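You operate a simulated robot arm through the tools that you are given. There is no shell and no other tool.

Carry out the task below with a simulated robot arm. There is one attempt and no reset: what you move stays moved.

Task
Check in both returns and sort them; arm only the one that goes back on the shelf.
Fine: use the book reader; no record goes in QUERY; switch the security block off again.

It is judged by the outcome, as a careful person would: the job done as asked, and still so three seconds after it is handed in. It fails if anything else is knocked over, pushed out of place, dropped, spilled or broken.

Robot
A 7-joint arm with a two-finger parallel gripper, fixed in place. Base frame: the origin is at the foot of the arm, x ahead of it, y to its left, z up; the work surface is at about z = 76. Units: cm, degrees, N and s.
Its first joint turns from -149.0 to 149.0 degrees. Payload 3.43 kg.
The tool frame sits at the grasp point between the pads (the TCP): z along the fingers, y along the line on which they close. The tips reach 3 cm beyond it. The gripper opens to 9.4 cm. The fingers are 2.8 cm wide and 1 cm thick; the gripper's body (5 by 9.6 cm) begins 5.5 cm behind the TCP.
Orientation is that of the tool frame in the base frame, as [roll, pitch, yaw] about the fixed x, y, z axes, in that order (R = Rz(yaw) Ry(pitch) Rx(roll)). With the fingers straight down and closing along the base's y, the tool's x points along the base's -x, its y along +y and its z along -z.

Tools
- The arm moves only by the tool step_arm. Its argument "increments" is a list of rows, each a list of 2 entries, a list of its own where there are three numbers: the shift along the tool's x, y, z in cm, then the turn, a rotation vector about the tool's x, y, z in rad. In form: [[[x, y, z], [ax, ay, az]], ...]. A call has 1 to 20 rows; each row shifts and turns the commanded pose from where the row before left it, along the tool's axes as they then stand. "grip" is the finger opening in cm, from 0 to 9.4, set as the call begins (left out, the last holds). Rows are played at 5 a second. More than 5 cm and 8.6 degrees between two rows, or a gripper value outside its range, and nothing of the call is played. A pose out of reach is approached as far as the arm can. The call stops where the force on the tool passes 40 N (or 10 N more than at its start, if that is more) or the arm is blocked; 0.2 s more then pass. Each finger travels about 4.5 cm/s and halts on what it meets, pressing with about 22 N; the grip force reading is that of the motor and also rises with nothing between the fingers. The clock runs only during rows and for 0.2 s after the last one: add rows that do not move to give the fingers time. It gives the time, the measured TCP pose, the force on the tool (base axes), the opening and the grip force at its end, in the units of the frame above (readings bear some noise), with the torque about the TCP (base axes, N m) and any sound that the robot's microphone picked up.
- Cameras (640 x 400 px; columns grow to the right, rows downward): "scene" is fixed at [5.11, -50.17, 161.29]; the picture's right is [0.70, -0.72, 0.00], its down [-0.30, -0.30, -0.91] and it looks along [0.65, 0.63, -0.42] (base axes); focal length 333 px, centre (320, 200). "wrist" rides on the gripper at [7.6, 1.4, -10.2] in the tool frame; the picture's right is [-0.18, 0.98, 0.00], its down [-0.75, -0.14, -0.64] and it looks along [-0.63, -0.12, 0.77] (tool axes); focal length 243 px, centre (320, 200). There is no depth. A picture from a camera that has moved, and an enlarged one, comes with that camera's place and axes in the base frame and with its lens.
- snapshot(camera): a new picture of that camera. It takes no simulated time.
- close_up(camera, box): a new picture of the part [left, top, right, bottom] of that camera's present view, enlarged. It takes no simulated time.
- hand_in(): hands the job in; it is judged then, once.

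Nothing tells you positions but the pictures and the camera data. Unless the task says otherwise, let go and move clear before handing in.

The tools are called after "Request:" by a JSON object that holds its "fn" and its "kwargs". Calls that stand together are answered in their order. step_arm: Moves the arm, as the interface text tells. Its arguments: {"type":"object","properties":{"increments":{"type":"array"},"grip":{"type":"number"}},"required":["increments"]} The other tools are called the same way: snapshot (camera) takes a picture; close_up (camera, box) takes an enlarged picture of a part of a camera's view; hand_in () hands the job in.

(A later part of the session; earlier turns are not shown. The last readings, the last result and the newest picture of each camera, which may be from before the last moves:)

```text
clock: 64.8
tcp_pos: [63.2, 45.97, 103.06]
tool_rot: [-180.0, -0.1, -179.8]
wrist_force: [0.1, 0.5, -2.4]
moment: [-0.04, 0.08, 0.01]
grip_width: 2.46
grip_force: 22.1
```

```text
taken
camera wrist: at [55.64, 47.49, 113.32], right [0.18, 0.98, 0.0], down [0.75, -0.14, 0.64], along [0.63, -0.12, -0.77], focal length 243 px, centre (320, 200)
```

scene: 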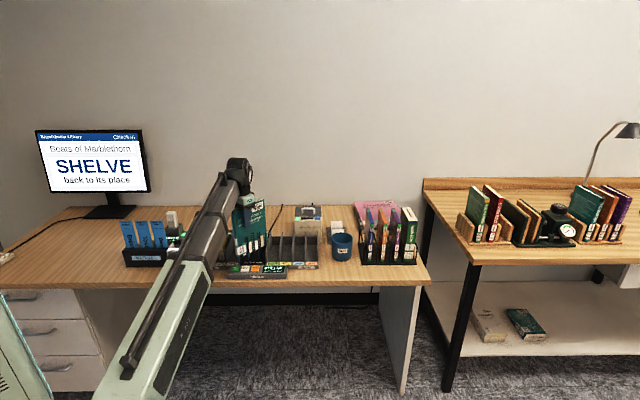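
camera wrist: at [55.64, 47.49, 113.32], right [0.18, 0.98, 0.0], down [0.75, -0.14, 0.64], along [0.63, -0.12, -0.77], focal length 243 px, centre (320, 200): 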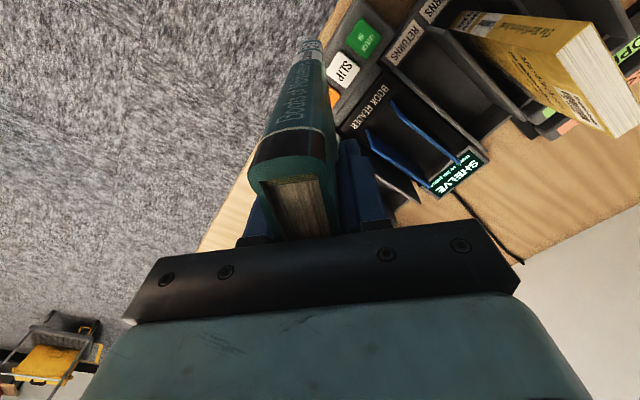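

Halfway round, with no trouble. I'll continue the turn to a full 90°.

Request:
{"fn": "step_arm", "kwargs": {"increments": [[[0, 0, 0], [0, 0, 0.09]], [[0, 0, 0], [0, 0, 0.1]], [[0, 0, 0], [0, 0, 0.1]], [[0, 0, 0], [0, 0, 0.1]], [[0, 0, 0], [0, 0, 0.1]], [[0, 0, 0], [0, 0, 0.1]], [[0, 0, 0], [0, 0, 0.1]], [[0, 0, 0], [0, 0, 0.099]], [[0, 0, 0], [0, 0, 0]]]}}

Request:
{"fn": "snapshot", "kwargs": {"camera": "scene"}}

Request:
{"fn": "snapshot", "kwargs": {"camera": "wrist"}}

```text
clock: 66.8
tcp_pos: [63.28, 46.02, 103.13]
tool_rot: [-180.0, -0.1, 135.1]
wrist_force: [0.4, 0.4, -3.5]
moment: [0.07, 0.04, -0.02]
grip_width: 2.44
grip_force: 22.0
```

```text
taken
```

scene: 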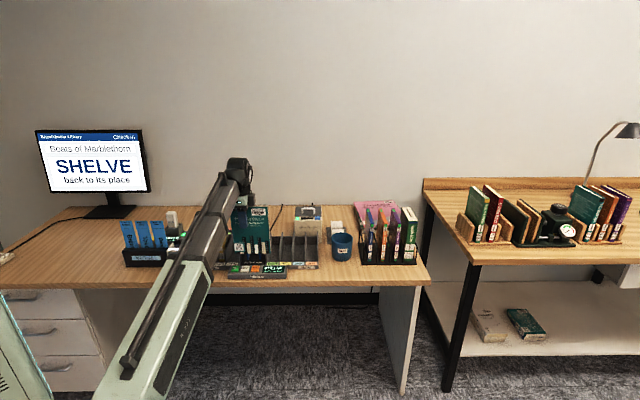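

```text
taken
camera wrist: at [58.92, 52.47, 113.34], right [0.82, 0.57, 0.0], down [0.43, -0.63, 0.64], along [0.36, -0.53, -0.77], focal length 243 px, centre (320, 200)
```

wrist: 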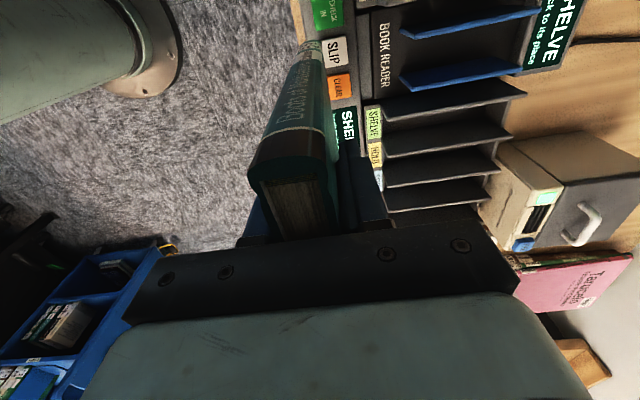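

The book is now parallel to the block's front face, spine pointing left. I'll move left along the front edge, clear of the block, until the spine end is in front of its pad.

Request:
{"fn": "step_arm", "kwargs": {"increments": [[[1, -0.5, 0], [0, 0, 0]], [[2, -0.5, 0], [0, 0, 0]], [[2.2, 0, 0], [0, 0, 0]], [[2.2, 0, 0], [0, 0, 0]], [[2.2, 0, 0], [0, 0, 0]], [[2.2, 0, 0], [0, 0, 0]], [[2.2, 0, 0], [0, 0, 0]], [[2.2, 0, 0], [0, 0, 0]], [[2.2, 0, 0], [0, 0, 0]], [[2.2, 0, 0], [0, 0, 0]], [[2, 0, 0], [0, 0, 0]], [[1, 0, 0], [0, 0, 0]], [[0, 0, 0], [0, 0, 0]]]}}

Request:
{"fn": "snapshot", "kwargs": {"camera": "wrist"}}

Request:
{"fn": "close_up", "kwargs": {"camera": "scene", "box": [140, 200, 240, 280]}}

```text
clock: 69.6
tcp_pos: [45.74, 61.95, 103.16]
tool_rot: [-179.9, 0.0, 135.0]
wrist_force: [-0.2, 0.3, -3.8]
moment: [0.07, 0.08, -0.05]
grip_width: 2.41
grip_force: 22.0
```

```text
taken
camera wrist: at [41.53, 68.45, 113.45], right [0.82, 0.57, 0.0], down [0.43, -0.63, 0.64], along [0.36, -0.53, -0.77], focal length 243 px, centre (320, 200)
```

wrist: 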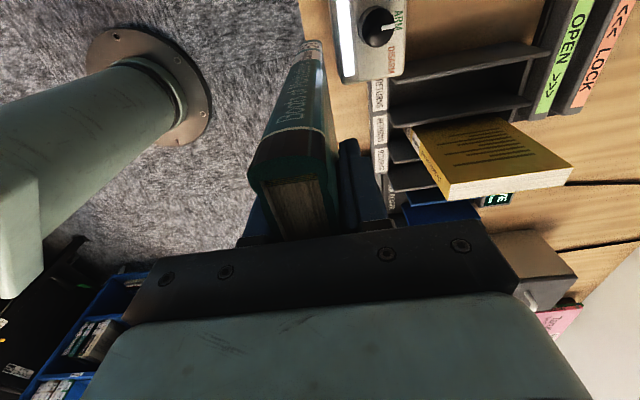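

```text
5.00 times, centred on (190, 240) of scene
camera zoom: at [5.11, -50.17, 161.29], right [0.7, -0.72, 0.0], down [-0.3, -0.3, -0.91], along [0.65, 0.63, -0.42], focal length 1667 px, centre (970, 0)
```

zoom: 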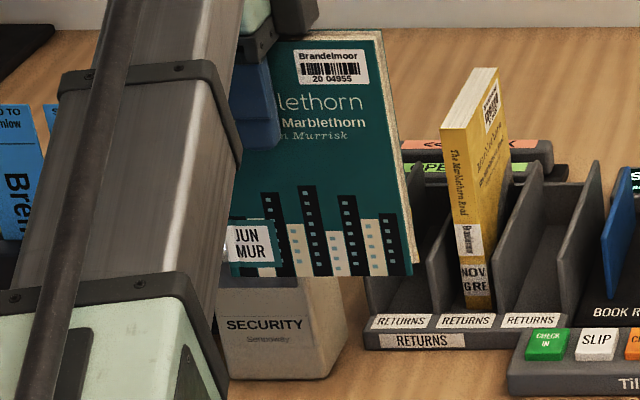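

The back cover faces the block with about 1.6 cm of gap, and the spine end is over the block's middle. I'll lower it so the middle of the book is level with the pad.

Request:
{"fn": "step_arm", "kwargs": {"increments": [[[0, 0, 1], [0, 0, 0]], [[0, 0, 1.8], [0, 0, 0]], [[0, 0, 1.8], [0, 0, 0]], [[0, 0, 1.8], [0, 0, 0]], [[0, 0, 1.8], [0, 0, 0]], [[0, 0, 1.5], [0, 0, 0]], [[0, 0, 0.8], [0, 0, 0]], [[0, 0, 0], [0, 0, 0]]]}}

Request:
{"fn": "snapshot", "kwargs": {"camera": "wrist"}}

Request:
{"fn": "close_up", "kwargs": {"camera": "scene", "box": [140, 210, 240, 290]}}

```text
clock: 71.4
tcp_pos: [45.74, 62.01, 92.63]
tool_rot: [-180.0, 0.1, 135.1]
wrist_force: [0.6, 1.4, -3.2]
moment: [0.03, 0.07, -0.03]
grip_width: 2.44
grip_force: 21.8
```

```text
taken
camera wrist: at [41.44, 68.43, 102.85], right [0.82, 0.57, 0.0], down [0.43, -0.63, 0.64], along [0.36, -0.53, -0.77], focal length 243 px, centre (320, 200)
```

wrist: 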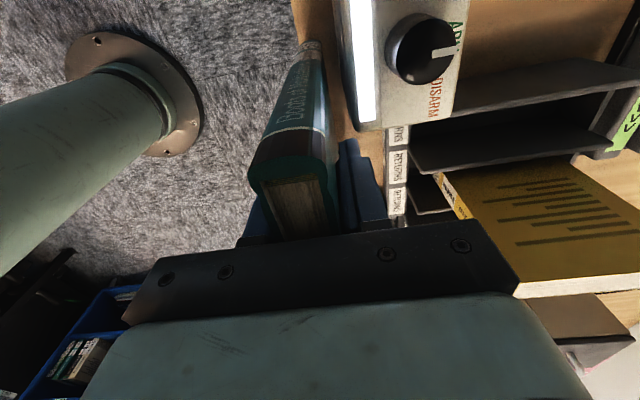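

```text
5.00 times, centred on (190, 250) of scene
camera zoom: at [5.11, -50.17, 161.29], right [0.7, -0.72, 0.0], down [-0.3, -0.3, -0.91], along [0.65, 0.63, -0.42], focal length 1667 px, centre (970, -50)
```

zoom: 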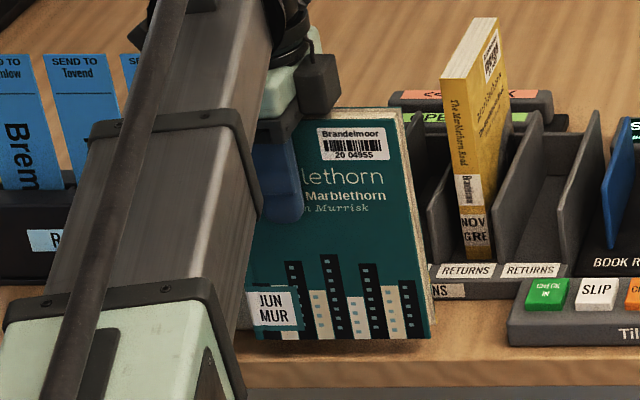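

The book hangs level in front of the pad. I'll ease it toward the block in small steps, watching for contact or a signal.

Request:
{"fn": "step_arm", "kwargs": {"increments": [[[0, 0.3, 0], [0, 0, 0]], [[0, 0.3, 0], [0, 0, 0]], [[0, 0.3, 0], [0, 0, 0]], [[0, 0, 0], [0, 0, 0]], [[0, 0, 0], [0, 0, 0]]]}}

Request:
{"fn": "snapshot", "kwargs": {"camera": "wrist"}}

```text
clock: 72.6
tcp_pos: [46.54, 62.42, 92.57]
tool_rot: [179.9, -0.1, 135.1]
wrist_force: [-0.7, -0.8, -3.0]
moment: [0.04, 0.07, 0.01]
grip_width: 2.44
grip_force: 22.1
```

```text
taken
camera wrist: at [42.06, 68.99, 102.89], right [0.82, 0.57, 0.0], down [0.43, -0.63, 0.64], along [0.36, -0.53, -0.77], focal length 243 px, centre (320, 200)
```

wrist: 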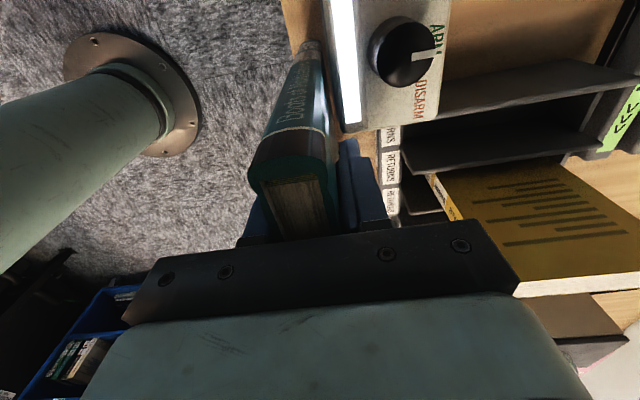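

Request:
{"fn": "step_arm", "kwargs": {"increments": [[[0, 0.2, 0], [0, 0, 0]], [[0, 0.2, 0], [0, 0, 0]], [[0, 0, 0], [0, 0, 0]], [[0, 0, 0], [0, 0, 0]], [[0, 0, 0], [0, 0, 0]]]}}

Request:
{"fn": "close_up", "kwargs": {"camera": "wrist", "box": [260, 0, 440, 130]}}

Request:
{"fn": "close_up", "kwargs": {"camera": "scene", "box": [140, 210, 240, 290]}}

```text
clock: 73.8
tcp_pos: [46.57, 62.87, 92.61]
tool_rot: [-180.0, 0.0, 135.2]
wrist_force: [0.1, 0.2, -4.0]
moment: [0.05, 0.02, 0.02]
grip_width: 2.44
grip_force: 21.8
```

```text
3.08 times, centred on (350, 65) of wrist
camera zoom: at [42.31, 69.32, 102.87], right [0.82, 0.57, 0.0], down [0.43, -0.63, 0.64], along [0.36, -0.53, -0.77], focal length 746 px, centre (228, 615)
```

zoom: 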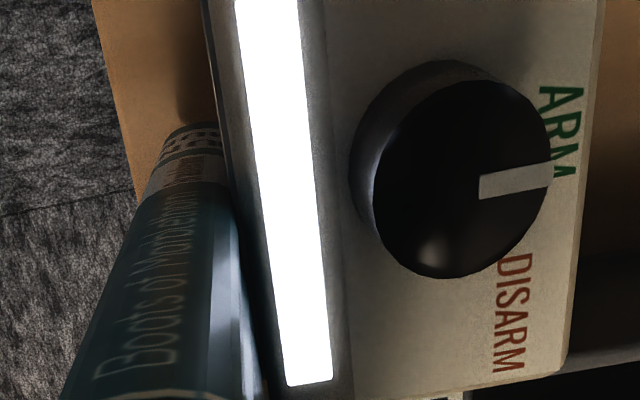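

```text
5.00 times, centred on (190, 250) of scene
camera zoom: at [5.11, -50.17, 161.29], right [0.7, -0.72, 0.0], down [-0.3, -0.3, -0.91], along [0.65, 0.63, -0.42], focal length 1667 px, centre (970, -50)
```

zoom: 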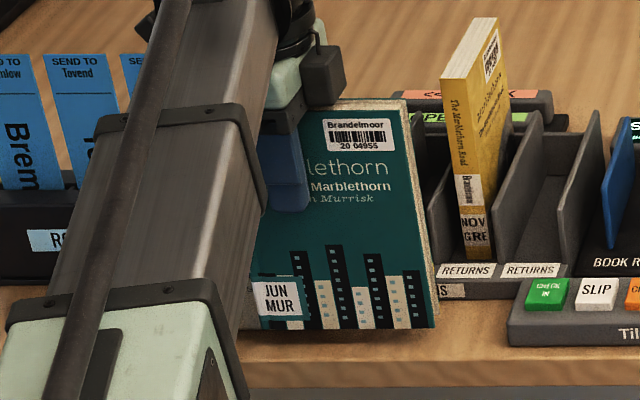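

The cover is about 0.4 cm from the pad and the pointer is exactly at ARM, but I've seen no signal yet. I'll close the gap a little more and sweep the book slowly along the pad.

Request:
{"fn": "step_arm", "kwargs": {"increments": [[[0, 0.2, 0], [0, 0, 0]], [[0, 0, 0], [0, 0, 0]], [[0, 0, 0], [0, 0, 0]], [[0, 0, 0], [0, 0, 0]], [[0, 0, 0], [0, 0, 0]], [[0, 0, 0], [0, 0, 0]]]}}

Request:
{"fn": "close_up", "kwargs": {"camera": "wrist", "box": [260, 0, 440, 130]}}

```text
clock: 75.2
tcp_pos: [46.66, 62.96, 92.6]
tool_rot: [-179.9, 0.1, 135.1]
wrist_force: [-7.8, -6.4, -3.1]
moment: [-0.21, 0.36, 0.05]
grip_width: 2.44
grip_force: 21.7
```

```text
3.08 times, centred on (350, 65) of wrist
camera zoom: at [42.4, 69.4, 102.86], right [0.82, 0.57, 0.0], down [0.43, -0.63, 0.64], along [0.36, -0.53, -0.77], focal length 746 px, centre (228, 615)
```

zoom: 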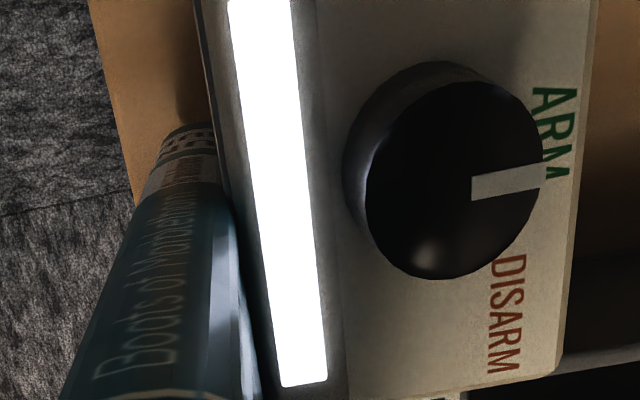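

The book is just touching the pad with a light force and no signal yet. I'll back off a hair and slide it left along the pad, then right, so the whole cover and spine pass over it.

Request:
{"fn": "step_arm", "kwargs": {"increments": [[[0, -0.12, 0], [0, 0, 0]], [[0.8, 0, 0], [0, 0, 0]], [[0.8, 0, 0], [0, 0, 0]], [[0.8, 0, 0], [0, 0, 0]], [[0.8, 0, 0], [0, 0, 0]], [[0.8, 0, 0], [0, 0, 0]], [[0, 0, 0], [0, 0, 0]], [[0, 0, 0], [0, 0, 0]]]}}

Request:
{"fn": "snapshot", "kwargs": {"camera": "wrist"}}

Request:
{"fn": "snapshot", "kwargs": {"camera": "scene"}}

```text
clock: 77.0
tcp_pos: [43.81, 65.82, 92.59]
tool_rot: [-179.9, 0.0, 135.1]
wrist_force: [-6.0, -13.0, -2.1]
moment: [-0.47, 0.28, -0.06]
grip_width: 2.42
grip_force: 21.7
```

```text
taken
camera wrist: at [39.56, 72.25, 102.94], right [0.82, 0.57, 0.0], down [0.43, -0.63, 0.64], along [0.36, -0.53, -0.77], focal length 243 px, centre (320, 200)
```

wrist: 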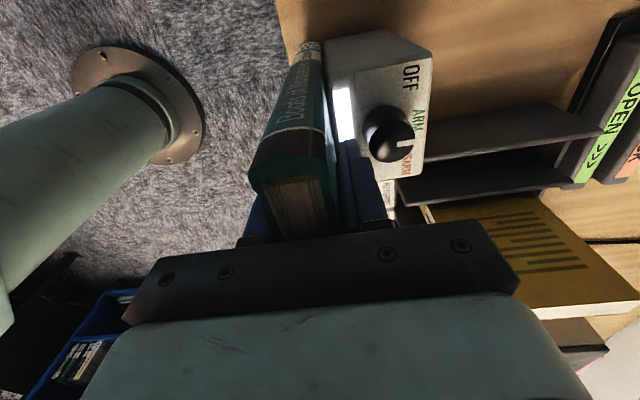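

```text
taken
```

scene: 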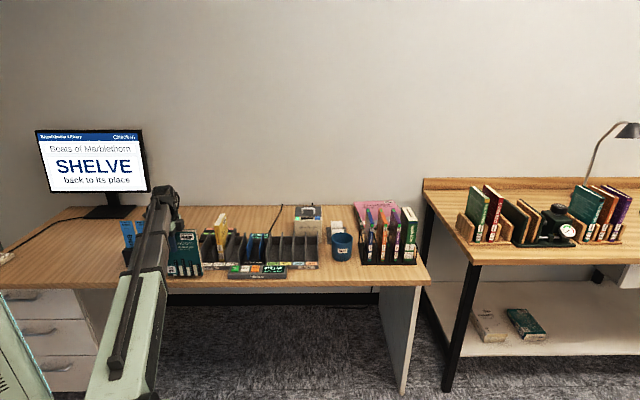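

The contact force rose to about 14 N while sliding, so I'll back away a bit to avoid pushing the block, then check its position.

Request:
{"fn": "step_arm", "kwargs": {"increments": [[[0, -0.3, 0], [0, 0, 0]], [[0, -0.2, 0], [0, 0, 0]], [[0, 0, 0], [0, 0, 0]]]}}

Request:
{"fn": "close_up", "kwargs": {"camera": "wrist", "box": [280, 20, 440, 190]}}

Request:
{"fn": "close_up", "kwargs": {"camera": "scene", "box": [140, 210, 240, 290]}}

```text
clock: 77.8
tcp_pos: [43.57, 65.52, 92.7]
tool_rot: [-180.0, 0.0, 135.1]
wrist_force: [0.1, -0.9, -3.1]
moment: [0.04, 0.05, 0.0]
grip_width: 2.46
grip_force: 22.0
```

```text
2.35 times, centred on (360, 105) of wrist
camera zoom: at [39.23, 71.92, 102.94], right [0.82, 0.57, 0.0], down [0.43, -0.63, 0.64], along [0.36, -0.53, -0.77], focal length 571 px, centre (226, 424)
```

zoom: 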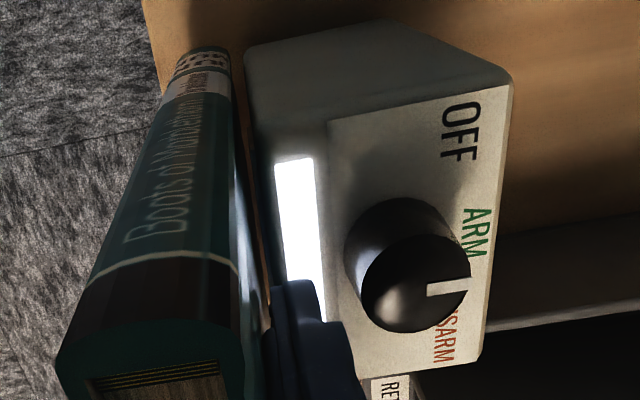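

```text
5.00 times, centred on (190, 250) of scene
camera zoom: at [5.11, -50.17, 161.29], right [0.7, -0.72, 0.0], down [-0.3, -0.3, -0.91], along [0.65, 0.63, -0.42], focal length 1667 px, centre (970, -50)
```

zoom: 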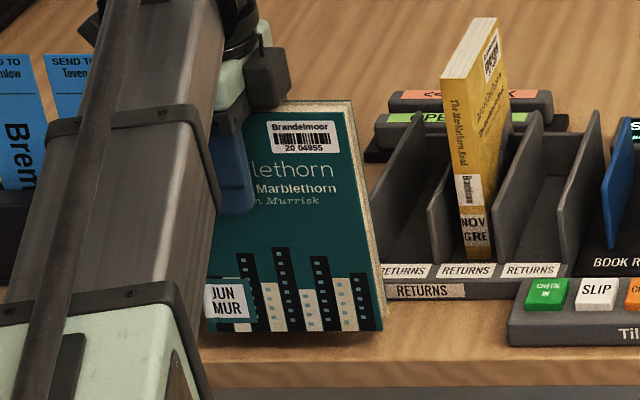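

No change in the window yet. I'll move back so the spine is opposite the pad's middle, then scan vertically, watching the window for a change.

Request:
{"fn": "step_arm", "kwargs": {"increments": [[[-1, 0, 0], [0, 0, 0]], [[-1.2, 0, 0], [0, 0, 0]], [[-1.2, 0, 0], [0, 0, 0]], [[-0.7, 0, 0], [0, 0, 0]], [[0, 0.2, 0], [0, 0, 0]], [[0, 0.15, 0], [0, 0, 0]], [[0, 0, -1], [0, 0, 0]], [[0, 0, -1], [0, 0, 0]], [[0, 0, 0], [0, 0, 0]], [[0, 0, 0], [0, 0, 0]]]}}

Request:
{"fn": "close_up", "kwargs": {"camera": "wrist", "box": [260, 0, 440, 130]}}

Request:
{"fn": "step_arm", "kwargs": {"increments": [[[0, 0, -1], [0, 0, 0]], [[0, 0, -1], [0, 0, 0]], [[0, 0, -1], [0, 0, 0]], [[0, 0, 0], [0, 0, 0]], [[0, 0, 0], [0, 0, 0]]]}}

Request:
{"fn": "close_up", "kwargs": {"camera": "wrist", "box": [260, 0, 440, 130]}}

```text
clock: 80.0
tcp_pos: [46.56, 62.67, 94.62]
tool_rot: [180.0, 0.0, 135.1]
wrist_force: [0.7, -0.6, -3.1]
moment: [0.02, 0.08, -0.01]
grip_width: 2.42
grip_force: 22.0
```

```text
3.08 times, centred on (350, 65) of wrist
camera zoom: at [42.43, 69.17, 104.79], right [0.82, 0.57, 0.0], down [0.43, -0.63, 0.64], along [0.36, -0.53, -0.77], focal length 746 px, centre (228, 615)
```

zoom: 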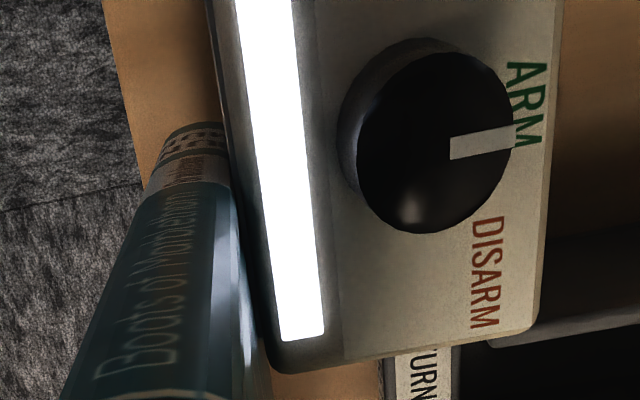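

```text
clock: 81.2
tcp_pos: [46.86, 62.73, 97.56]
tool_rot: [-180.0, -0.1, 135.1]
wrist_force: [0.5, 1.3, -3.3]
moment: [0.05, 0.05, 0.02]
grip_width: 2.43
grip_force: 21.7
```

```text
3.08 times, centred on (350, 65) of wrist
camera zoom: at [42.48, 69.15, 107.84], right [0.82, 0.57, 0.0], down [0.43, -0.63, 0.64], along [0.36, -0.53, -0.77], focal length 746 px, centre (228, 615)
```

zoom: 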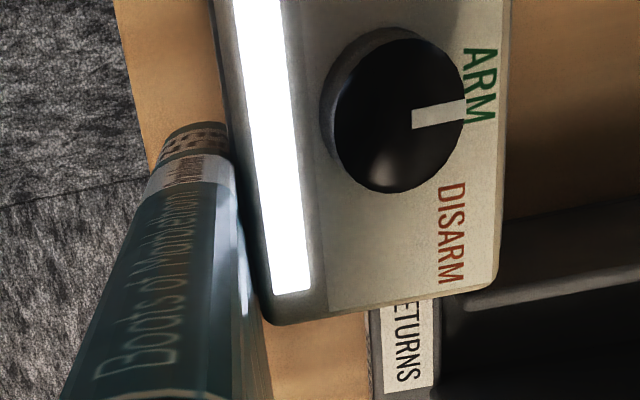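

The window stays plainly lit with no sign from the cover approach. I'll try presenting the spine itself to the pad. First I'll back away from the block, then turn a further 90° so the spine faces it.

Request:
{"fn": "step_arm", "kwargs": {"increments": [[[0, -1, 0], [0, 0, 0]], [[-0.8, -1.5, 0], [0, 0, 0]], [[-2, -1.5, 0], [0, 0, 0]], [[-1.7, 0, 0], [0, 0, 0]], [[0, 0, 0], [0, 0, 0.06]], [[0, 0, 0], [0, 0, 0.1]], [[0, 0, 0], [0, 0, 0.1]], [[0, 0, 0], [0, 0, 0.1]], [[0, 0, 0], [0, 0, 0.1]], [[0, 0, 0], [0, 0, 0.1]], [[0, 0, 0], [0, 0, 0]]]}}

Request:
{"fn": "snapshot", "kwargs": {"camera": "scene"}}

Request:
{"fn": "snapshot", "kwargs": {"camera": "wrist"}}

```text
clock: 83.6
tcp_pos: [47.05, 56.65, 97.58]
tool_rot: [-179.9, 0.1, 103.0]
wrist_force: [0.7, 0.1, -2.6]
moment: [0.09, 0.02, -0.01]
grip_width: 2.47
grip_force: 22.0
```

```text
taken
```

scene: 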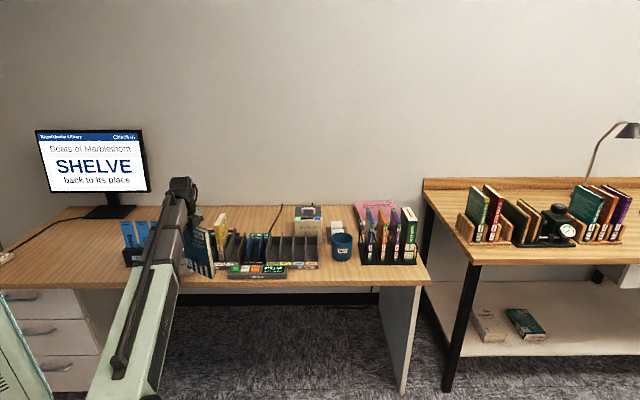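

```text
taken
camera wrist: at [46.84, 64.52, 107.86], right [1.0, 0.04, 0.0], down [0.03, -0.77, 0.64], along [0.03, -0.64, -0.77], focal length 243 px, centre (320, 200)
```

wrist: 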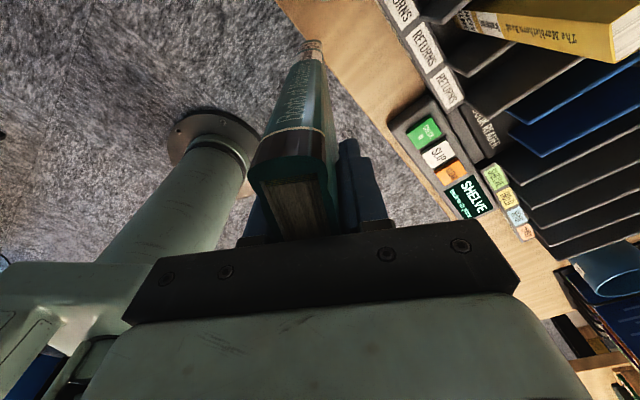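

The turn works freely so far. I'll continue until the spine faces the desk side.

Request:
{"fn": "step_arm", "kwargs": {"increments": [[[0, 0, 0], [0, 0, 0.08]], [[0, 0, 0], [0, 0, 0.1]], [[0, 0, 0], [0, 0, 0.1]], [[0, 0, 0], [0, 0, 0.1]], [[0, 0, 0], [0, 0, 0.1]], [[0, 0, 0], [0, 0, 0.1]], [[0, 0, 0], [0, 0, 0.1]], [[0, 0, 0], [0, 0, 0.1]], [[0, 0, 0], [0, 0, 0.1]], [[0, 0, 0], [0, 0, 0.1]], [[0, 0, 0], [0, 0, 0.032]], [[0, 0, 0], [0, 0, 0]]]}}

Request:
{"fn": "snapshot", "kwargs": {"camera": "scene"}}

Request:
{"fn": "snapshot", "kwargs": {"camera": "wrist"}}

```text
clock: 86.2
tcp_pos: [47.07, 56.8, 97.61]
tool_rot: [179.9, 0.0, 61.2]
wrist_force: [0.3, -0.3, -3.0]
moment: [0.04, -0.03, 0.01]
grip_width: 2.43
grip_force: 21.9
out of reach, approached as far as the arm can: row 8, 9, 10
```

```text
taken
```

scene: 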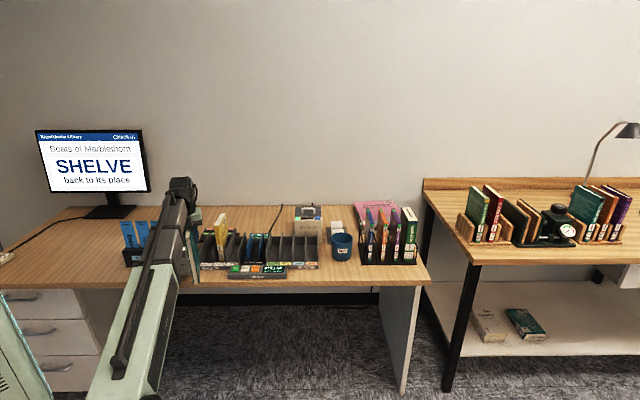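

```text
taken
camera wrist: at [52.06, 62.82, 107.85], right [0.77, -0.63, 0.0], down [-0.49, -0.59, 0.64], along [-0.41, -0.5, -0.77], focal length 243 px, centre (320, 200)
```

wrist: 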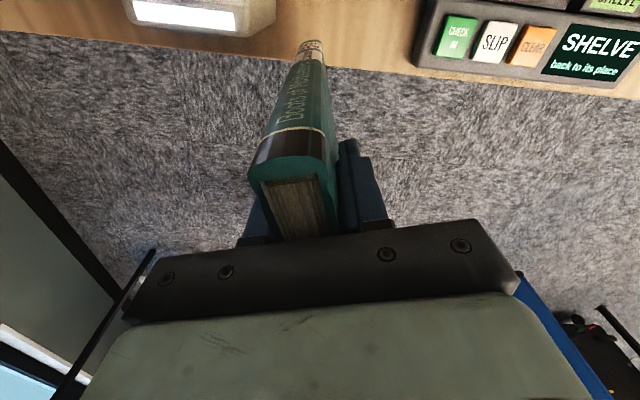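

The wrist reached its limit at about 16° short, which is close enough. I'll undo a little of the turn to sit off the limit, and see where it ends up.

Request:
{"fn": "step_arm", "kwargs": {"increments": [[[0, 0, 0], [0, 0, -0.1]], [[0, 0, 0], [0, 0, -0.1]], [[0, 0, 0], [0, 0, -0.1]], [[0, 0, 0], [0, 0, -0.1]], [[0, 0, 0], [0, 0, 0]]]}}

```text
clock: 87.4
tcp_pos: [46.97, 56.83, 97.53]
tool_rot: [180.0, -0.1, 82.3]
wrist_force: [-1.1, -0.3, -3.5]
moment: [0.07, 0.0, 0.01]
grip_width: 2.43
grip_force: 22.2
```

I'll move left so the spine is in front of the pad (keeping a gap), set the angle, and lower it to pad height.

Request:
{"fn": "step_arm", "kwargs": {"increments": [[[0.64, -0.85, 0], [0, 0, 0]], [[0.95, -1.3, 0], [0, 0, 0]], [[0.95, -1.3, 0], [0, 0, 0]], [[0.95, -1.3, 0], [0, 0, 0]], [[0.95, -1.4, 0], [0, 0, 0]], [[0, 0, 0], [0, 0, 0.11]], [[0, 0, 0], [0, 0, 0.11]], [[0, 0, 0], [0, 0, 0]]]}}

Request:
{"fn": "snapshot", "kwargs": {"camera": "wrist"}}

Request:
{"fn": "close_up", "kwargs": {"camera": "scene", "box": [120, 190, 240, 290]}}

```text
clock: 89.2
tcp_pos: [41.56, 61.96, 97.54]
tool_rot: [180.0, 0.1, 69.6]
wrist_force: [0.6, -0.3, -3.1]
moment: [0.03, 0.0, -0.02]
grip_width: 2.44
grip_force: 22.0
```

```text
taken
camera wrist: at [45.65, 68.69, 107.82], right [0.86, -0.51, 0.0], down [-0.39, -0.66, 0.64], along [-0.33, -0.55, -0.77], focal length 243 px, centre (320, 200)
```

wrist: 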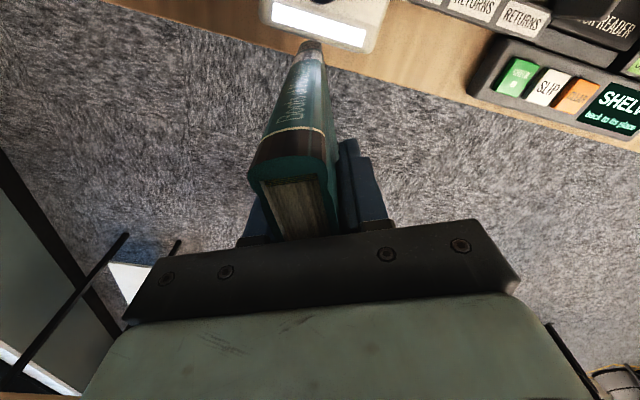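

```text
4.00 times, centred on (180, 240) of scene
camera zoom: at [5.11, -50.17, 161.29], right [0.7, -0.72, 0.0], down [-0.3, -0.3, -0.91], along [0.65, 0.63, -0.42], focal length 1334 px, centre (880, 40)
```

zoom: 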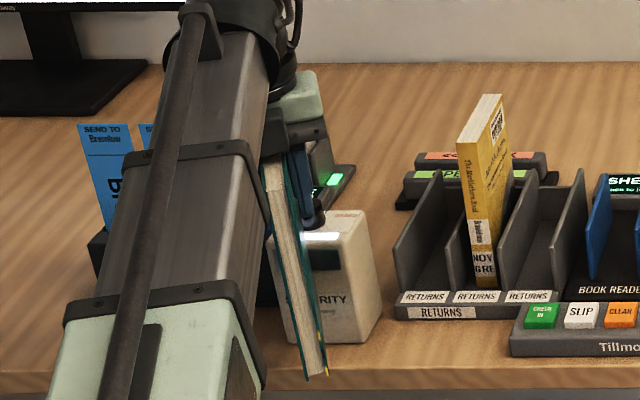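

The spine is now aimed at the pad. I'll lower to pad height and ease it in.

Request:
{"fn": "step_arm", "kwargs": {"increments": [[[0, 0, 1.2], [0, 0, 0]], [[0, 0, 1.5], [0, 0, 0]], [[0, 0, 1.5], [0, 0, 0]], [[0, 0, 1.3], [0, 0, 0]], [[0, 0, 0], [0, 0, 0]], [[0.18, 0.083, 0], [0, 0, 0]], [[0.18, 0.083, 0], [0, 0, 0]], [[0, 0, 0], [0, 0, 0]]]}}

Request:
{"fn": "close_up", "kwargs": {"camera": "wrist", "box": [220, 0, 420, 125]}}

Request:
{"fn": "close_up", "kwargs": {"camera": "scene", "box": [140, 210, 240, 290]}}

```text
clock: 91.0
tcp_pos: [41.73, 62.31, 92.02]
tool_rot: [180.0, 0.0, 69.7]
wrist_force: [-0.3, -2.1, -4.4]
moment: [-0.18, 0.15, 0.05]
grip_width: 2.44
grip_force: 22.1
```

```text
3.20 times, centred on (320, 62) of wrist
camera zoom: at [45.85, 68.99, 102.35], right [0.86, -0.51, 0.0], down [-0.39, -0.66, 0.64], along [-0.33, -0.55, -0.77], focal length 776 px, centre (320, 640)
```

zoom: 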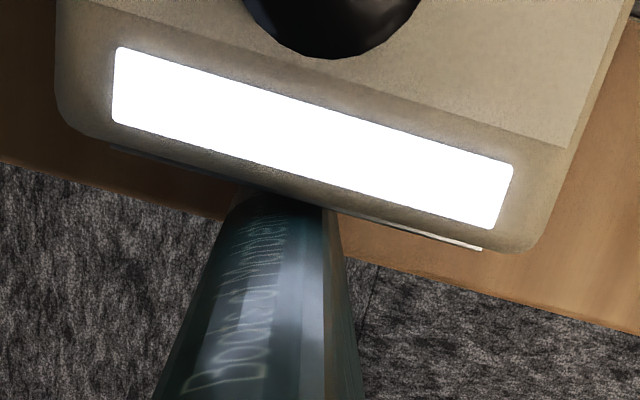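

```text
5.00 times, centred on (190, 250) of scene
camera zoom: at [5.11, -50.17, 161.29], right [0.7, -0.72, 0.0], down [-0.3, -0.3, -0.91], along [0.65, 0.63, -0.42], focal length 1667 px, centre (970, -50)
```

zoom: 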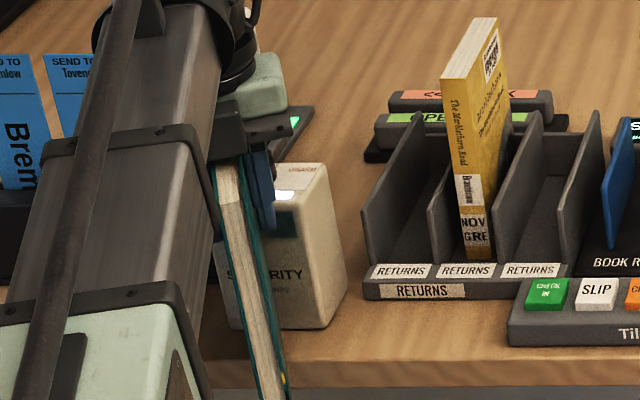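

The spine is just touching the pad at its middle. I'll press slightly and hold for a moment to see whether anything registers.

Request:
{"fn": "step_arm", "kwargs": {"increments": [[[0.09, 0.04, 0], [0, 0, 0]], [[0, 0, 0], [0, 0, 0]], [[0, 0, 0], [0, 0, 0]], [[0, 0, 0], [0, 0, 0]], [[0, 0, 0], [0, 0, 0]], [[0, 0, 0], [0, 0, 0]], [[0, 0, 0], [0, 0, 0]], [[0, 0, 0], [0, 0, 0]]]}}

Request:
{"fn": "snapshot", "kwargs": {"camera": "wrist"}}

Request:
{"fn": "snapshot", "kwargs": {"camera": "scene"}}

```text
clock: 92.8
tcp_pos: [41.76, 62.37, 92.18]
tool_rot: [-179.9, 0.1, 69.6]
wrist_force: [-10.3, -9.0, -2.1]
moment: [-0.18, 0.3, 0.2]
grip_width: 2.44
grip_force: 22.0
```

```text
taken
camera wrist: at [45.9, 69.04, 102.42], right [0.86, -0.51, 0.0], down [-0.39, -0.66, 0.64], along [-0.33, -0.55, -0.77], focal length 243 px, centre (320, 200)
```

wrist: 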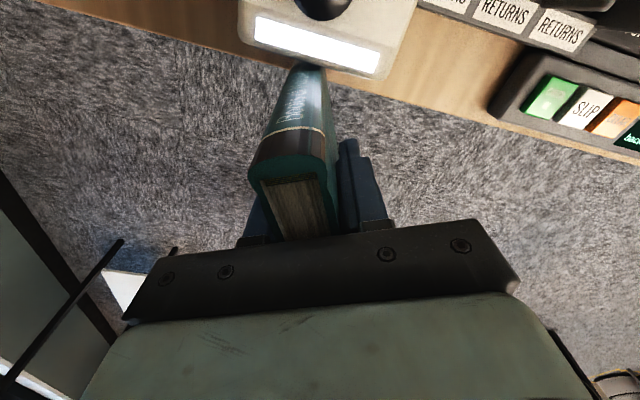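

```text
taken
```

scene: 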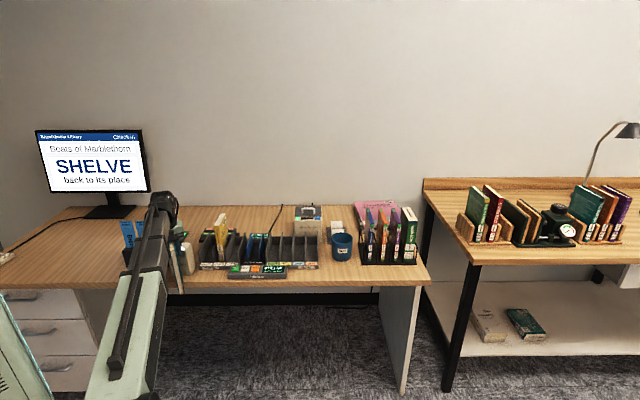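

The spine is against the pad (about 14 N) with the knob at ARM, yet there's no visible or audible signal. To be thorough I'll also hold the middle of the cover at the pad. I'll back off, raise, turn the book parallel again and shift left.

Request:
{"fn": "step_arm", "kwargs": {"increments": [[[-0.3, -0.14, 0], [0, 0, 0]], [[-0.7, -0.32, 0], [0, 0, 0]], [[0, 0, -1.5], [0, 0, 0]], [[0, 0, -1.7], [0, 0, 0]], [[0, 0, -1.7], [0, 0, 0]], [[0, 0, 0], [0, 0, -0.08]], [[0, 0, 0], [0, 0, -0.11]], [[0, 0, 0], [0, 0, -0.11]], [[0, 0, 0], [0, 0, -0.11]], [[0, 0, 0], [0, 0, -0.11]], [[0, 0, 0], [0, 0, -0.11]], [[0, 0, 0], [0, 0, -0.11]], [[0, 0, 0], [0, 0, -0.11]], [[0, 0, 0], [0, 0, -0.11]], [[0, 0, 0], [0, 0, -0.11]], [[0, 0, 0], [0, 0, -0.071]], [[0, 0, 0], [0, 0, 0]]]}}

```text
clock: 96.4
tcp_pos: [41.17, 61.68, 97.04]
tool_rot: [180.0, 0.1, 135.1]
wrist_force: [0.3, 0.2, -3.4]
moment: [0.05, 0.05, 0.03]
grip_width: 2.41
grip_force: 22.0
```

Now left to put the cover's middle opposite the pad, then down and in gently.

Request:
{"fn": "step_arm", "kwargs": {"increments": [[[1.2, 0, 0], [0, 0, 0]], [[1.8, 0, 0], [0, 0, 0]], [[1.2, 0, 0], [0, 0, 0]], [[0, 1.2, 0.5], [0, 0, 0]], [[0, 1.3, 1.2], [0, 0, 0]], [[0, 1.0, 1.5], [0, 0, 0]], [[0, 0, 1.2], [0, 0, 0]], [[0, 0, 0], [0, 0, 0]]]}}

Request:
{"fn": "snapshot", "kwargs": {"camera": "wrist"}}

Request:
{"fn": "close_up", "kwargs": {"camera": "scene", "box": [120, 190, 240, 290]}}

```text
clock: 98.2
tcp_pos: [40.59, 67.03, 92.56]
tool_rot: [-179.9, 0.1, 135.1]
wrist_force: [-0.6, 1.0, -3.0]
moment: [0.04, 0.11, -0.04]
grip_width: 2.45
grip_force: 21.9
```

```text
taken
camera wrist: at [36.28, 73.5, 102.8], right [0.82, 0.57, 0.0], down [0.43, -0.63, 0.64], along [0.36, -0.53, -0.77], focal length 243 px, centre (320, 200)
```

wrist: 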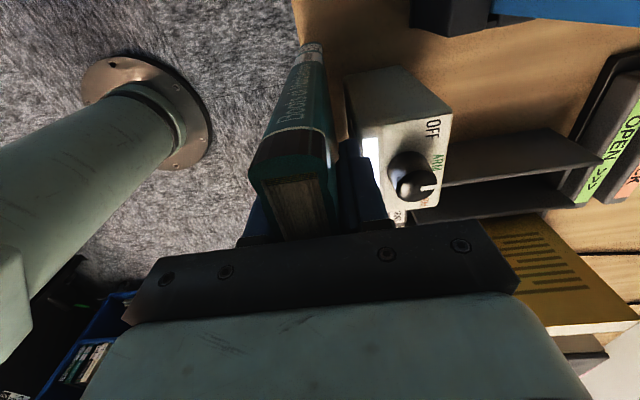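

```text
4.00 times, centred on (180, 240) of scene
camera zoom: at [5.11, -50.17, 161.29], right [0.7, -0.72, 0.0], down [-0.3, -0.3, -0.91], along [0.65, 0.63, -0.42], focal length 1334 px, centre (880, 40)
```

zoom: 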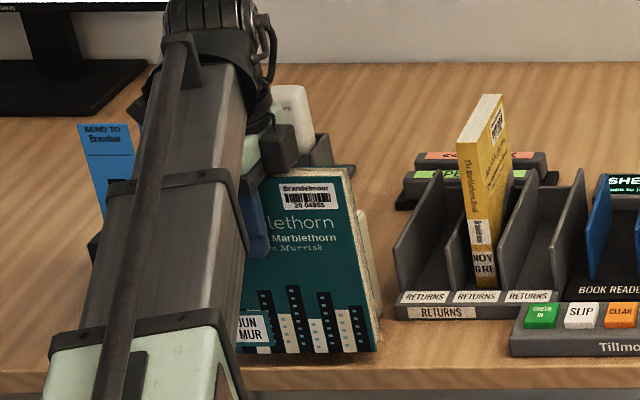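

Request:
{"fn": "step_arm", "kwargs": {"increments": [[[0, 0.4, 0], [0, 0, 0]], [[0, 0.4, 0], [0, 0, 0]], [[0, 0.3, 0], [0, 0, 0]], [[0, 0, 0], [0, 0, 0]], [[0, 0, 0], [0, 0, 0]], [[0, 0, 0], [0, 0, 0]], [[0, 0, 0], [0, 0, 0]]]}}

Request:
{"fn": "close_up", "kwargs": {"camera": "wrist", "box": [280, 40, 480, 240]}}

Request:
{"fn": "close_up", "kwargs": {"camera": "scene", "box": [20, 110, 180, 210]}}

```text
clock: 99.8
tcp_pos: [41.41, 67.81, 92.68]
tool_rot: [-180.0, 0.1, 135.1]
wrist_force: [0.1, 0.7, -3.4]
moment: [0.05, 0.02, -0.02]
grip_width: 2.45
grip_force: 22.2
```

```text
2.00 times, centred on (380, 140) of wrist
camera zoom: at [37.08, 74.21, 102.82], right [0.82, 0.57, 0.0], down [0.43, -0.63, 0.64], along [0.36, -0.53, -0.77], focal length 485 px, centre (200, 320)
```

zoom: 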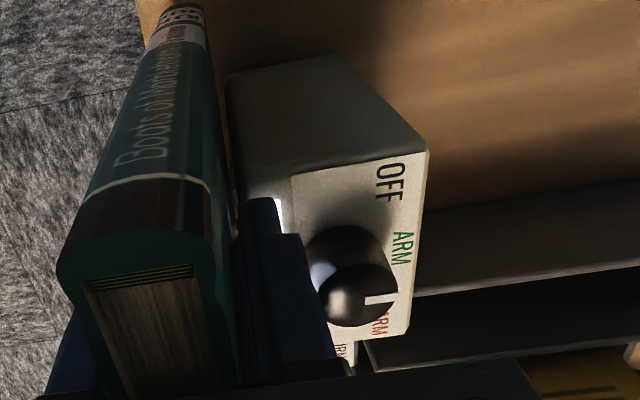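

```text
4.00 times, centred on (100, 160) of scene
camera zoom: at [5.11, -50.17, 161.29], right [0.7, -0.72, 0.0], down [-0.3, -0.3, -0.91], along [0.65, 0.63, -0.42], focal length 1334 px, centre (1200, 360)
```

zoom: 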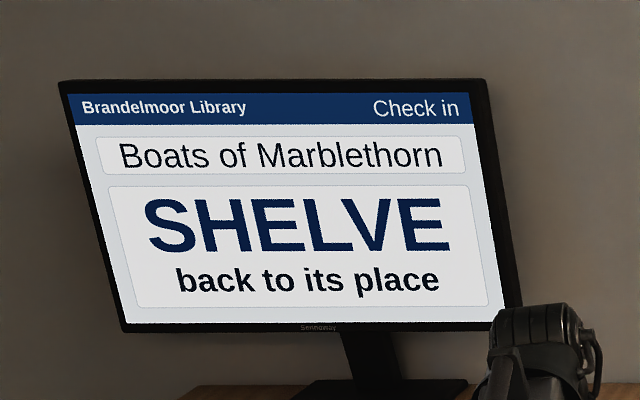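

The middle of the cover is within about 0.3 cm of the pad. I'll swipe the book slowly to the right along the pad at this gap so its full length passes by.

Request:
{"fn": "step_arm", "kwargs": {"increments": [[[-0.5, 0, 0], [0, 0, 0]], [[-0.8, 0, 0], [0, 0, 0]], [[-0.8, 0, 0], [0, 0, 0]], [[-0.8, 0, 0], [0, 0, 0]], [[-0.8, 0, 0], [0, 0, 0]], [[-0.8, 0, 0], [0, 0, 0]], [[-0.8, 0, 0], [0, 0, 0]], [[-0.8, 0, 0], [0, 0, 0]], [[-0.8, 0, 0], [0, 0, 0]], [[-0.4, 0, 0], [0, 0, 0]], [[0, 0, 0], [0, 0, 0]]]}}

Request:
{"fn": "close_up", "kwargs": {"camera": "wrist", "box": [260, 0, 440, 130]}}

```text
clock: 102.2
tcp_pos: [46.52, 62.71, 92.53]
tool_rot: [-180.0, 0.0, 135.1]
wrist_force: [0.1, -0.9, -3.4]
moment: [0.05, 0.07, -0.03]
grip_width: 2.45
grip_force: 22.3
```

```text
3.08 times, centred on (350, 65) of wrist
camera zoom: at [42.25, 69.16, 102.83], right [0.82, 0.57, 0.0], down [0.43, -0.63, 0.64], along [0.36, -0.53, -0.77], focal length 746 px, centre (228, 615)
```

zoom: 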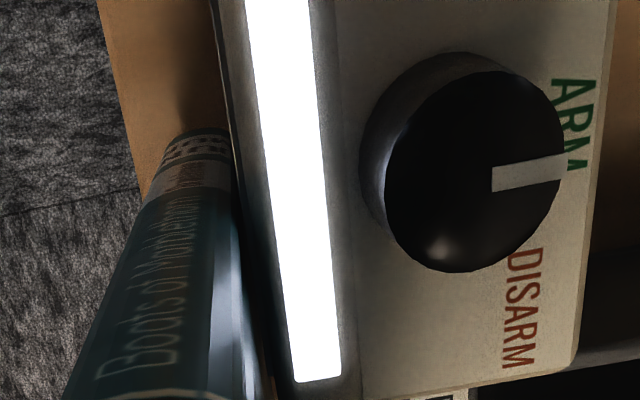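

Nothing further can be read off the block. The spine and the whole cover have each been at the pad with the knob at ARM. Now I'll carry the book back right, raised and clear, to turn it for shelving.

Request:
{"fn": "step_arm", "kwargs": {"increments": [[[0, -0.6, 0], [0, 0, 0]], [[0, -0.5, -1], [0, 0, 0]], [[0, 0, -2], [0, 0, 0]], [[0, 0, -2], [0, 0, 0]], [[0, 0, -2], [0, 0, 0]], [[0, 0, -2], [0, 0, 0]], [[0, 0, -1.6], [0, 0, 0]], [[0, 0, 0], [0, 0, 0]]]}}

Request:
{"fn": "step_arm", "kwargs": {"increments": [[[-1, 0, 0], [0, 0, 0]], [[-2.2, 0, 0], [0, 0, 0]], [[-2.2, 0, 0], [0, 0, 0]], [[-2.2, 0, 0], [0, 0, 0]], [[-2.2, 0, 0], [0, 0, 0]], [[-2.2, 0, 0], [0, 0, 0]], [[-2.2, 0, 0], [0, 0, 0]], [[-2.2, 0, 0], [0, 0, 0]], [[-2.2, 0, 0], [0, 0, 0]], [[-2.2, 0, 0], [0, 0, 0]], [[-1.7, 0.5, 0], [0, 0, 0]], [[-1, 0.5, 0], [0, 0, 0]], [[0, 0, 0], [0, 0, 0]]]}}

Request:
{"fn": "snapshot", "kwargs": {"camera": "scene"}}

```text
clock: 104.0
tcp_pos: [45.76, 62.07, 103.2]
tool_rot: [-180.0, 0.0, 135.1]
wrist_force: [0.2, 0.4, -3.7]
moment: [0.07, 0.04, -0.01]
grip_width: 2.43
grip_force: 22.4
```

```text
clock: 106.8
tcp_pos: [63.18, 45.94, 103.27]
tool_rot: [-179.9, 0.0, 135.2]
wrist_force: [0.5, -0.1, -3.2]
moment: [0.08, 0.04, -0.02]
grip_width: 2.45
grip_force: 21.9
```

```text
taken
```

scene: 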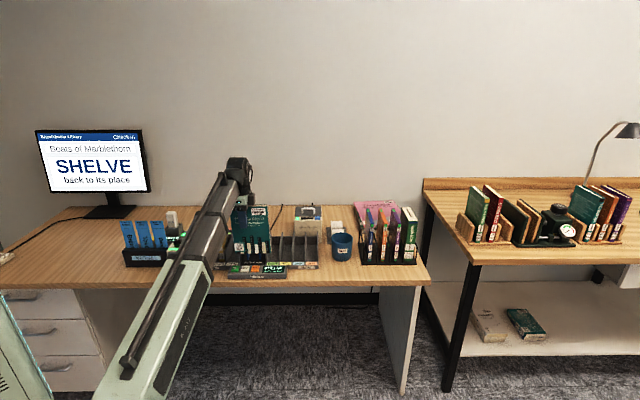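

Now I'll turn the book back 90° (spine toward the robot) in this clear spot.

Request:
{"fn": "step_arm", "kwargs": {"increments": [[[0, 0, 0], [0, 0, -0.07]], [[0, 0, 0], [0, 0, -0.1]], [[0, 0, 0], [0, 0, -0.1]], [[0, 0, 0], [0, 0, -0.1]], [[0, 0, 0], [0, 0, -0.1]], [[0, 0, 0], [0, 0, -0.1]], [[0, 0, 0], [0, 0, -0.1]], [[0, 0, 0], [0, 0, -0.1]], [[0, 0, 0], [0, 0, -0.1]], [[0, 0, 0], [0, 0, -0.1]], [[0, 0, 0], [0, 0, -0.1]], [[0, 0, 0], [0, 0, -0.1]], [[0, 0, 0], [0, 0, -0.1]], [[0, 0, 0], [0, 0, -0.1]], [[0, 0, 0], [0, 0, -0.1]], [[0, 0, 0], [0, 0, -0.1]], [[0, 0, 0], [0, 0, 0]]]}}

Request:
{"fn": "snapshot", "kwargs": {"camera": "wrist"}}

```text
clock: 110.4
tcp_pos: [63.1, 46.01, 103.3]
tool_rot: [-179.9, -0.1, -134.9]
wrist_force: [-0.5, 0.0, -3.2]
moment: [-0.05, 0.05, 0.0]
grip_width: 2.44
grip_force: 22.2
```

```text
taken
camera wrist: at [56.78, 41.67, 113.48], right [-0.57, 0.82, 0.0], down [0.63, 0.43, 0.64], along [0.53, 0.36, -0.77], focal length 243 px, centre (320, 200)
```

wrist: 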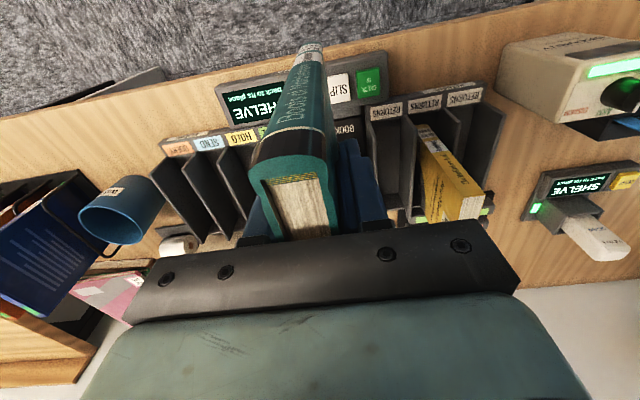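

The block's window now looks green instead of white. I'll zoom in on that.

Request:
{"fn": "close_up", "kwargs": {"camera": "wrist", "box": [490, 20, 640, 140]}}

Request:
{"fn": "close_up", "kwargs": {"camera": "scene", "box": [150, 220, 220, 280]}}

```text
3.33 times, centred on (565, 80) of wrist
camera zoom: at [56.78, 41.67, 113.48], right [-0.57, 0.82, 0.0], down [0.63, 0.43, 0.64], along [0.53, 0.36, -0.77], focal length 809 px, centre (-497, 600)
```

zoom: 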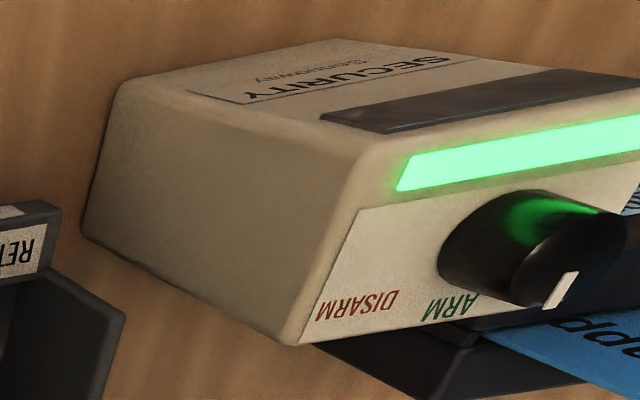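

```text
6.67 times, centred on (185, 250) of scene
camera zoom: at [5.11, -50.17, 161.29], right [0.7, -0.72, 0.0], down [-0.3, -0.3, -0.91], along [0.65, 0.63, -0.42], focal length 2222 px, centre (1220, -133)
```

zoom: 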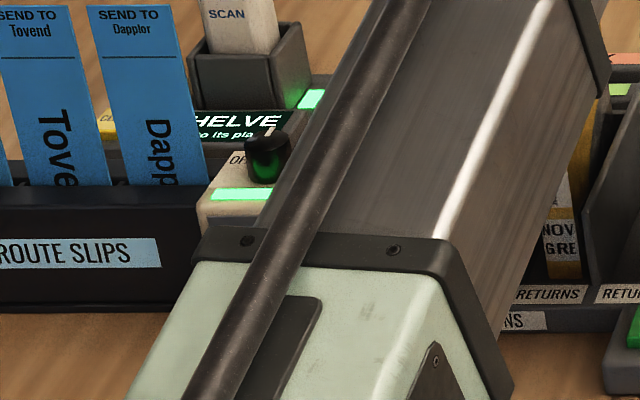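

The lamp is now green, though it was white both before and during the approach. I need to know whether green means "armed" or "ready". I'll wait a few seconds and see if it changes.

Request:
{"fn": "step_arm", "kwargs": {"increments": [[[0, 0, 0], [0, 0, 0]], [[0, 0, 0], [0, 0, 0]], [[0, 0, 0], [0, 0, 0]], [[0, 0, 0], [0, 0, 0]], [[0, 0, 0], [0, 0, 0]], [[0, 0, 0], [0, 0, 0]], [[0, 0, 0], [0, 0, 0]], [[0, 0, 0], [0, 0, 0]], [[0, 0, 0], [0, 0, 0]], [[0, 0, 0], [0, 0, 0]], [[0, 0, 0], [0, 0, 0]], [[0, 0, 0], [0, 0, 0]], [[0, 0, 0], [0, 0, 0]], [[0, 0, 0], [0, 0, 0]], [[0, 0, 0], [0, 0, 0]]]}}

Request:
{"fn": "close_up", "kwargs": {"camera": "wrist", "box": [490, 20, 640, 140]}}

```text
clock: 113.6
tcp_pos: [63.24, 45.93, 103.28]
tool_rot: [180.0, 0.0, -135.0]
wrist_force: [0.0, -0.8, -2.9]
moment: [-0.05, 0.07, 0.01]
grip_width: 2.44
grip_force: 22.2
```

```text
3.33 times, centred on (565, 80) of wrist
camera zoom: at [56.78, 41.68, 113.48], right [-0.56, 0.83, 0.0], down [0.63, 0.43, 0.64], along [0.53, 0.36, -0.77], focal length 809 px, centre (-497, 600)
```

zoom: 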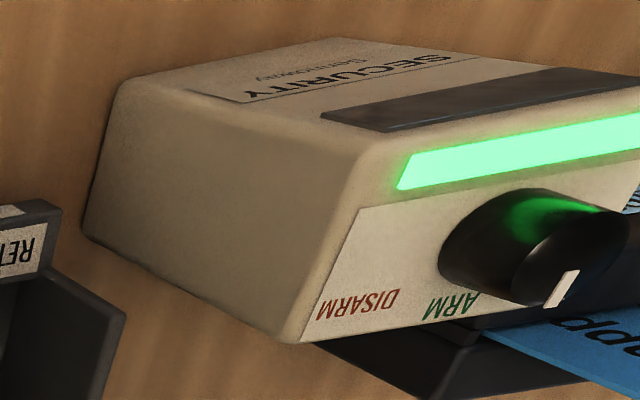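

Still green, so I can't tell "armed" from "ready". Presenting the book once more is harmless either way and will settle it. I'll turn it again and return to the block.

Request:
{"fn": "step_arm", "kwargs": {"increments": [[[0, 0, 0], [0, 0, 0.07]], [[0, 0, 0], [0, 0, 0.1]], [[0, 0, 0], [0, 0, 0.1]], [[0, 0, 0], [0, 0, 0.1]], [[0, 0, 0], [0, 0, 0.1]], [[0, 0, 0], [0, 0, 0.1]], [[0, 0, 0], [0, 0, 0.1]], [[0, 0, 0], [0, 0, 0.1]], [[0, 0, 0], [0, 0, 0.1]], [[0, 0, 0], [0, 0, 0.1]], [[0, 0, 0], [0, 0, 0.1]], [[0, 0, 0], [0, 0, 0.1]], [[0, 0, 0], [0, 0, 0.1]], [[0, 0, 0], [0, 0, 0.1]], [[0, 0, 0], [0, 0, 0.1]], [[0, 0, 0], [0, 0, 0.1]], [[0, 0, 0], [0, 0, 0]]]}}

Request:
{"fn": "step_arm", "kwargs": {"increments": [[[1, -0.5, 0], [0, 0, 0]], [[2, -0.5, 0], [0, 0, 0]], [[2.2, 0, 0], [0, 0, 0]], [[2.2, 0, 0], [0, 0, 0]], [[2.2, 0, 0], [0, 0, 0]], [[2.2, 0, 0], [0, 0, 0]], [[2.2, 0, 0], [0, 0, 0]], [[2.2, 0, 0], [0, 0, 0]], [[2.2, 0, 0], [0, 0, 0]], [[2.2, 0, 0], [0, 0, 0]], [[2, 0, 0], [0, 0, 0]], [[1, 0, 0], [0, 0, 0]], [[0, 0, 0], [0, 0, 0]]]}}

Request:
{"fn": "close_up", "kwargs": {"camera": "wrist", "box": [260, 0, 440, 130]}}

```text
clock: 117.2
tcp_pos: [63.16, 45.92, 103.18]
tool_rot: [-180.0, 0.0, 135.0]
wrist_force: [-0.4, 0.1, -2.3]
moment: [0.03, 0.03, 0.02]
grip_width: 2.45
grip_force: 22.3
```

```text
clock: 120.0
tcp_pos: [45.74, 62.0, 103.16]
tool_rot: [-179.9, 0.0, 135.1]
wrist_force: [0.4, -1.0, -3.6]
moment: [0.04, 0.04, 0.0]
grip_width: 2.42
grip_force: 22.3
```

```text
3.08 times, centred on (350, 65) of wrist
camera zoom: at [41.42, 68.34, 113.47], right [0.82, 0.57, 0.0], down [0.43, -0.63, 0.64], along [0.36, -0.53, -0.77], focal length 746 px, centre (228, 615)
```

zoom: 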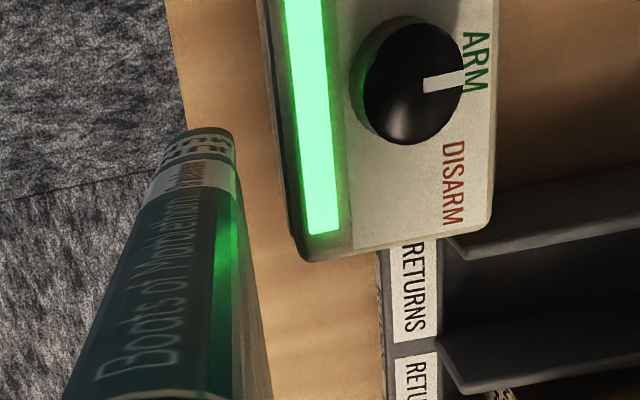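

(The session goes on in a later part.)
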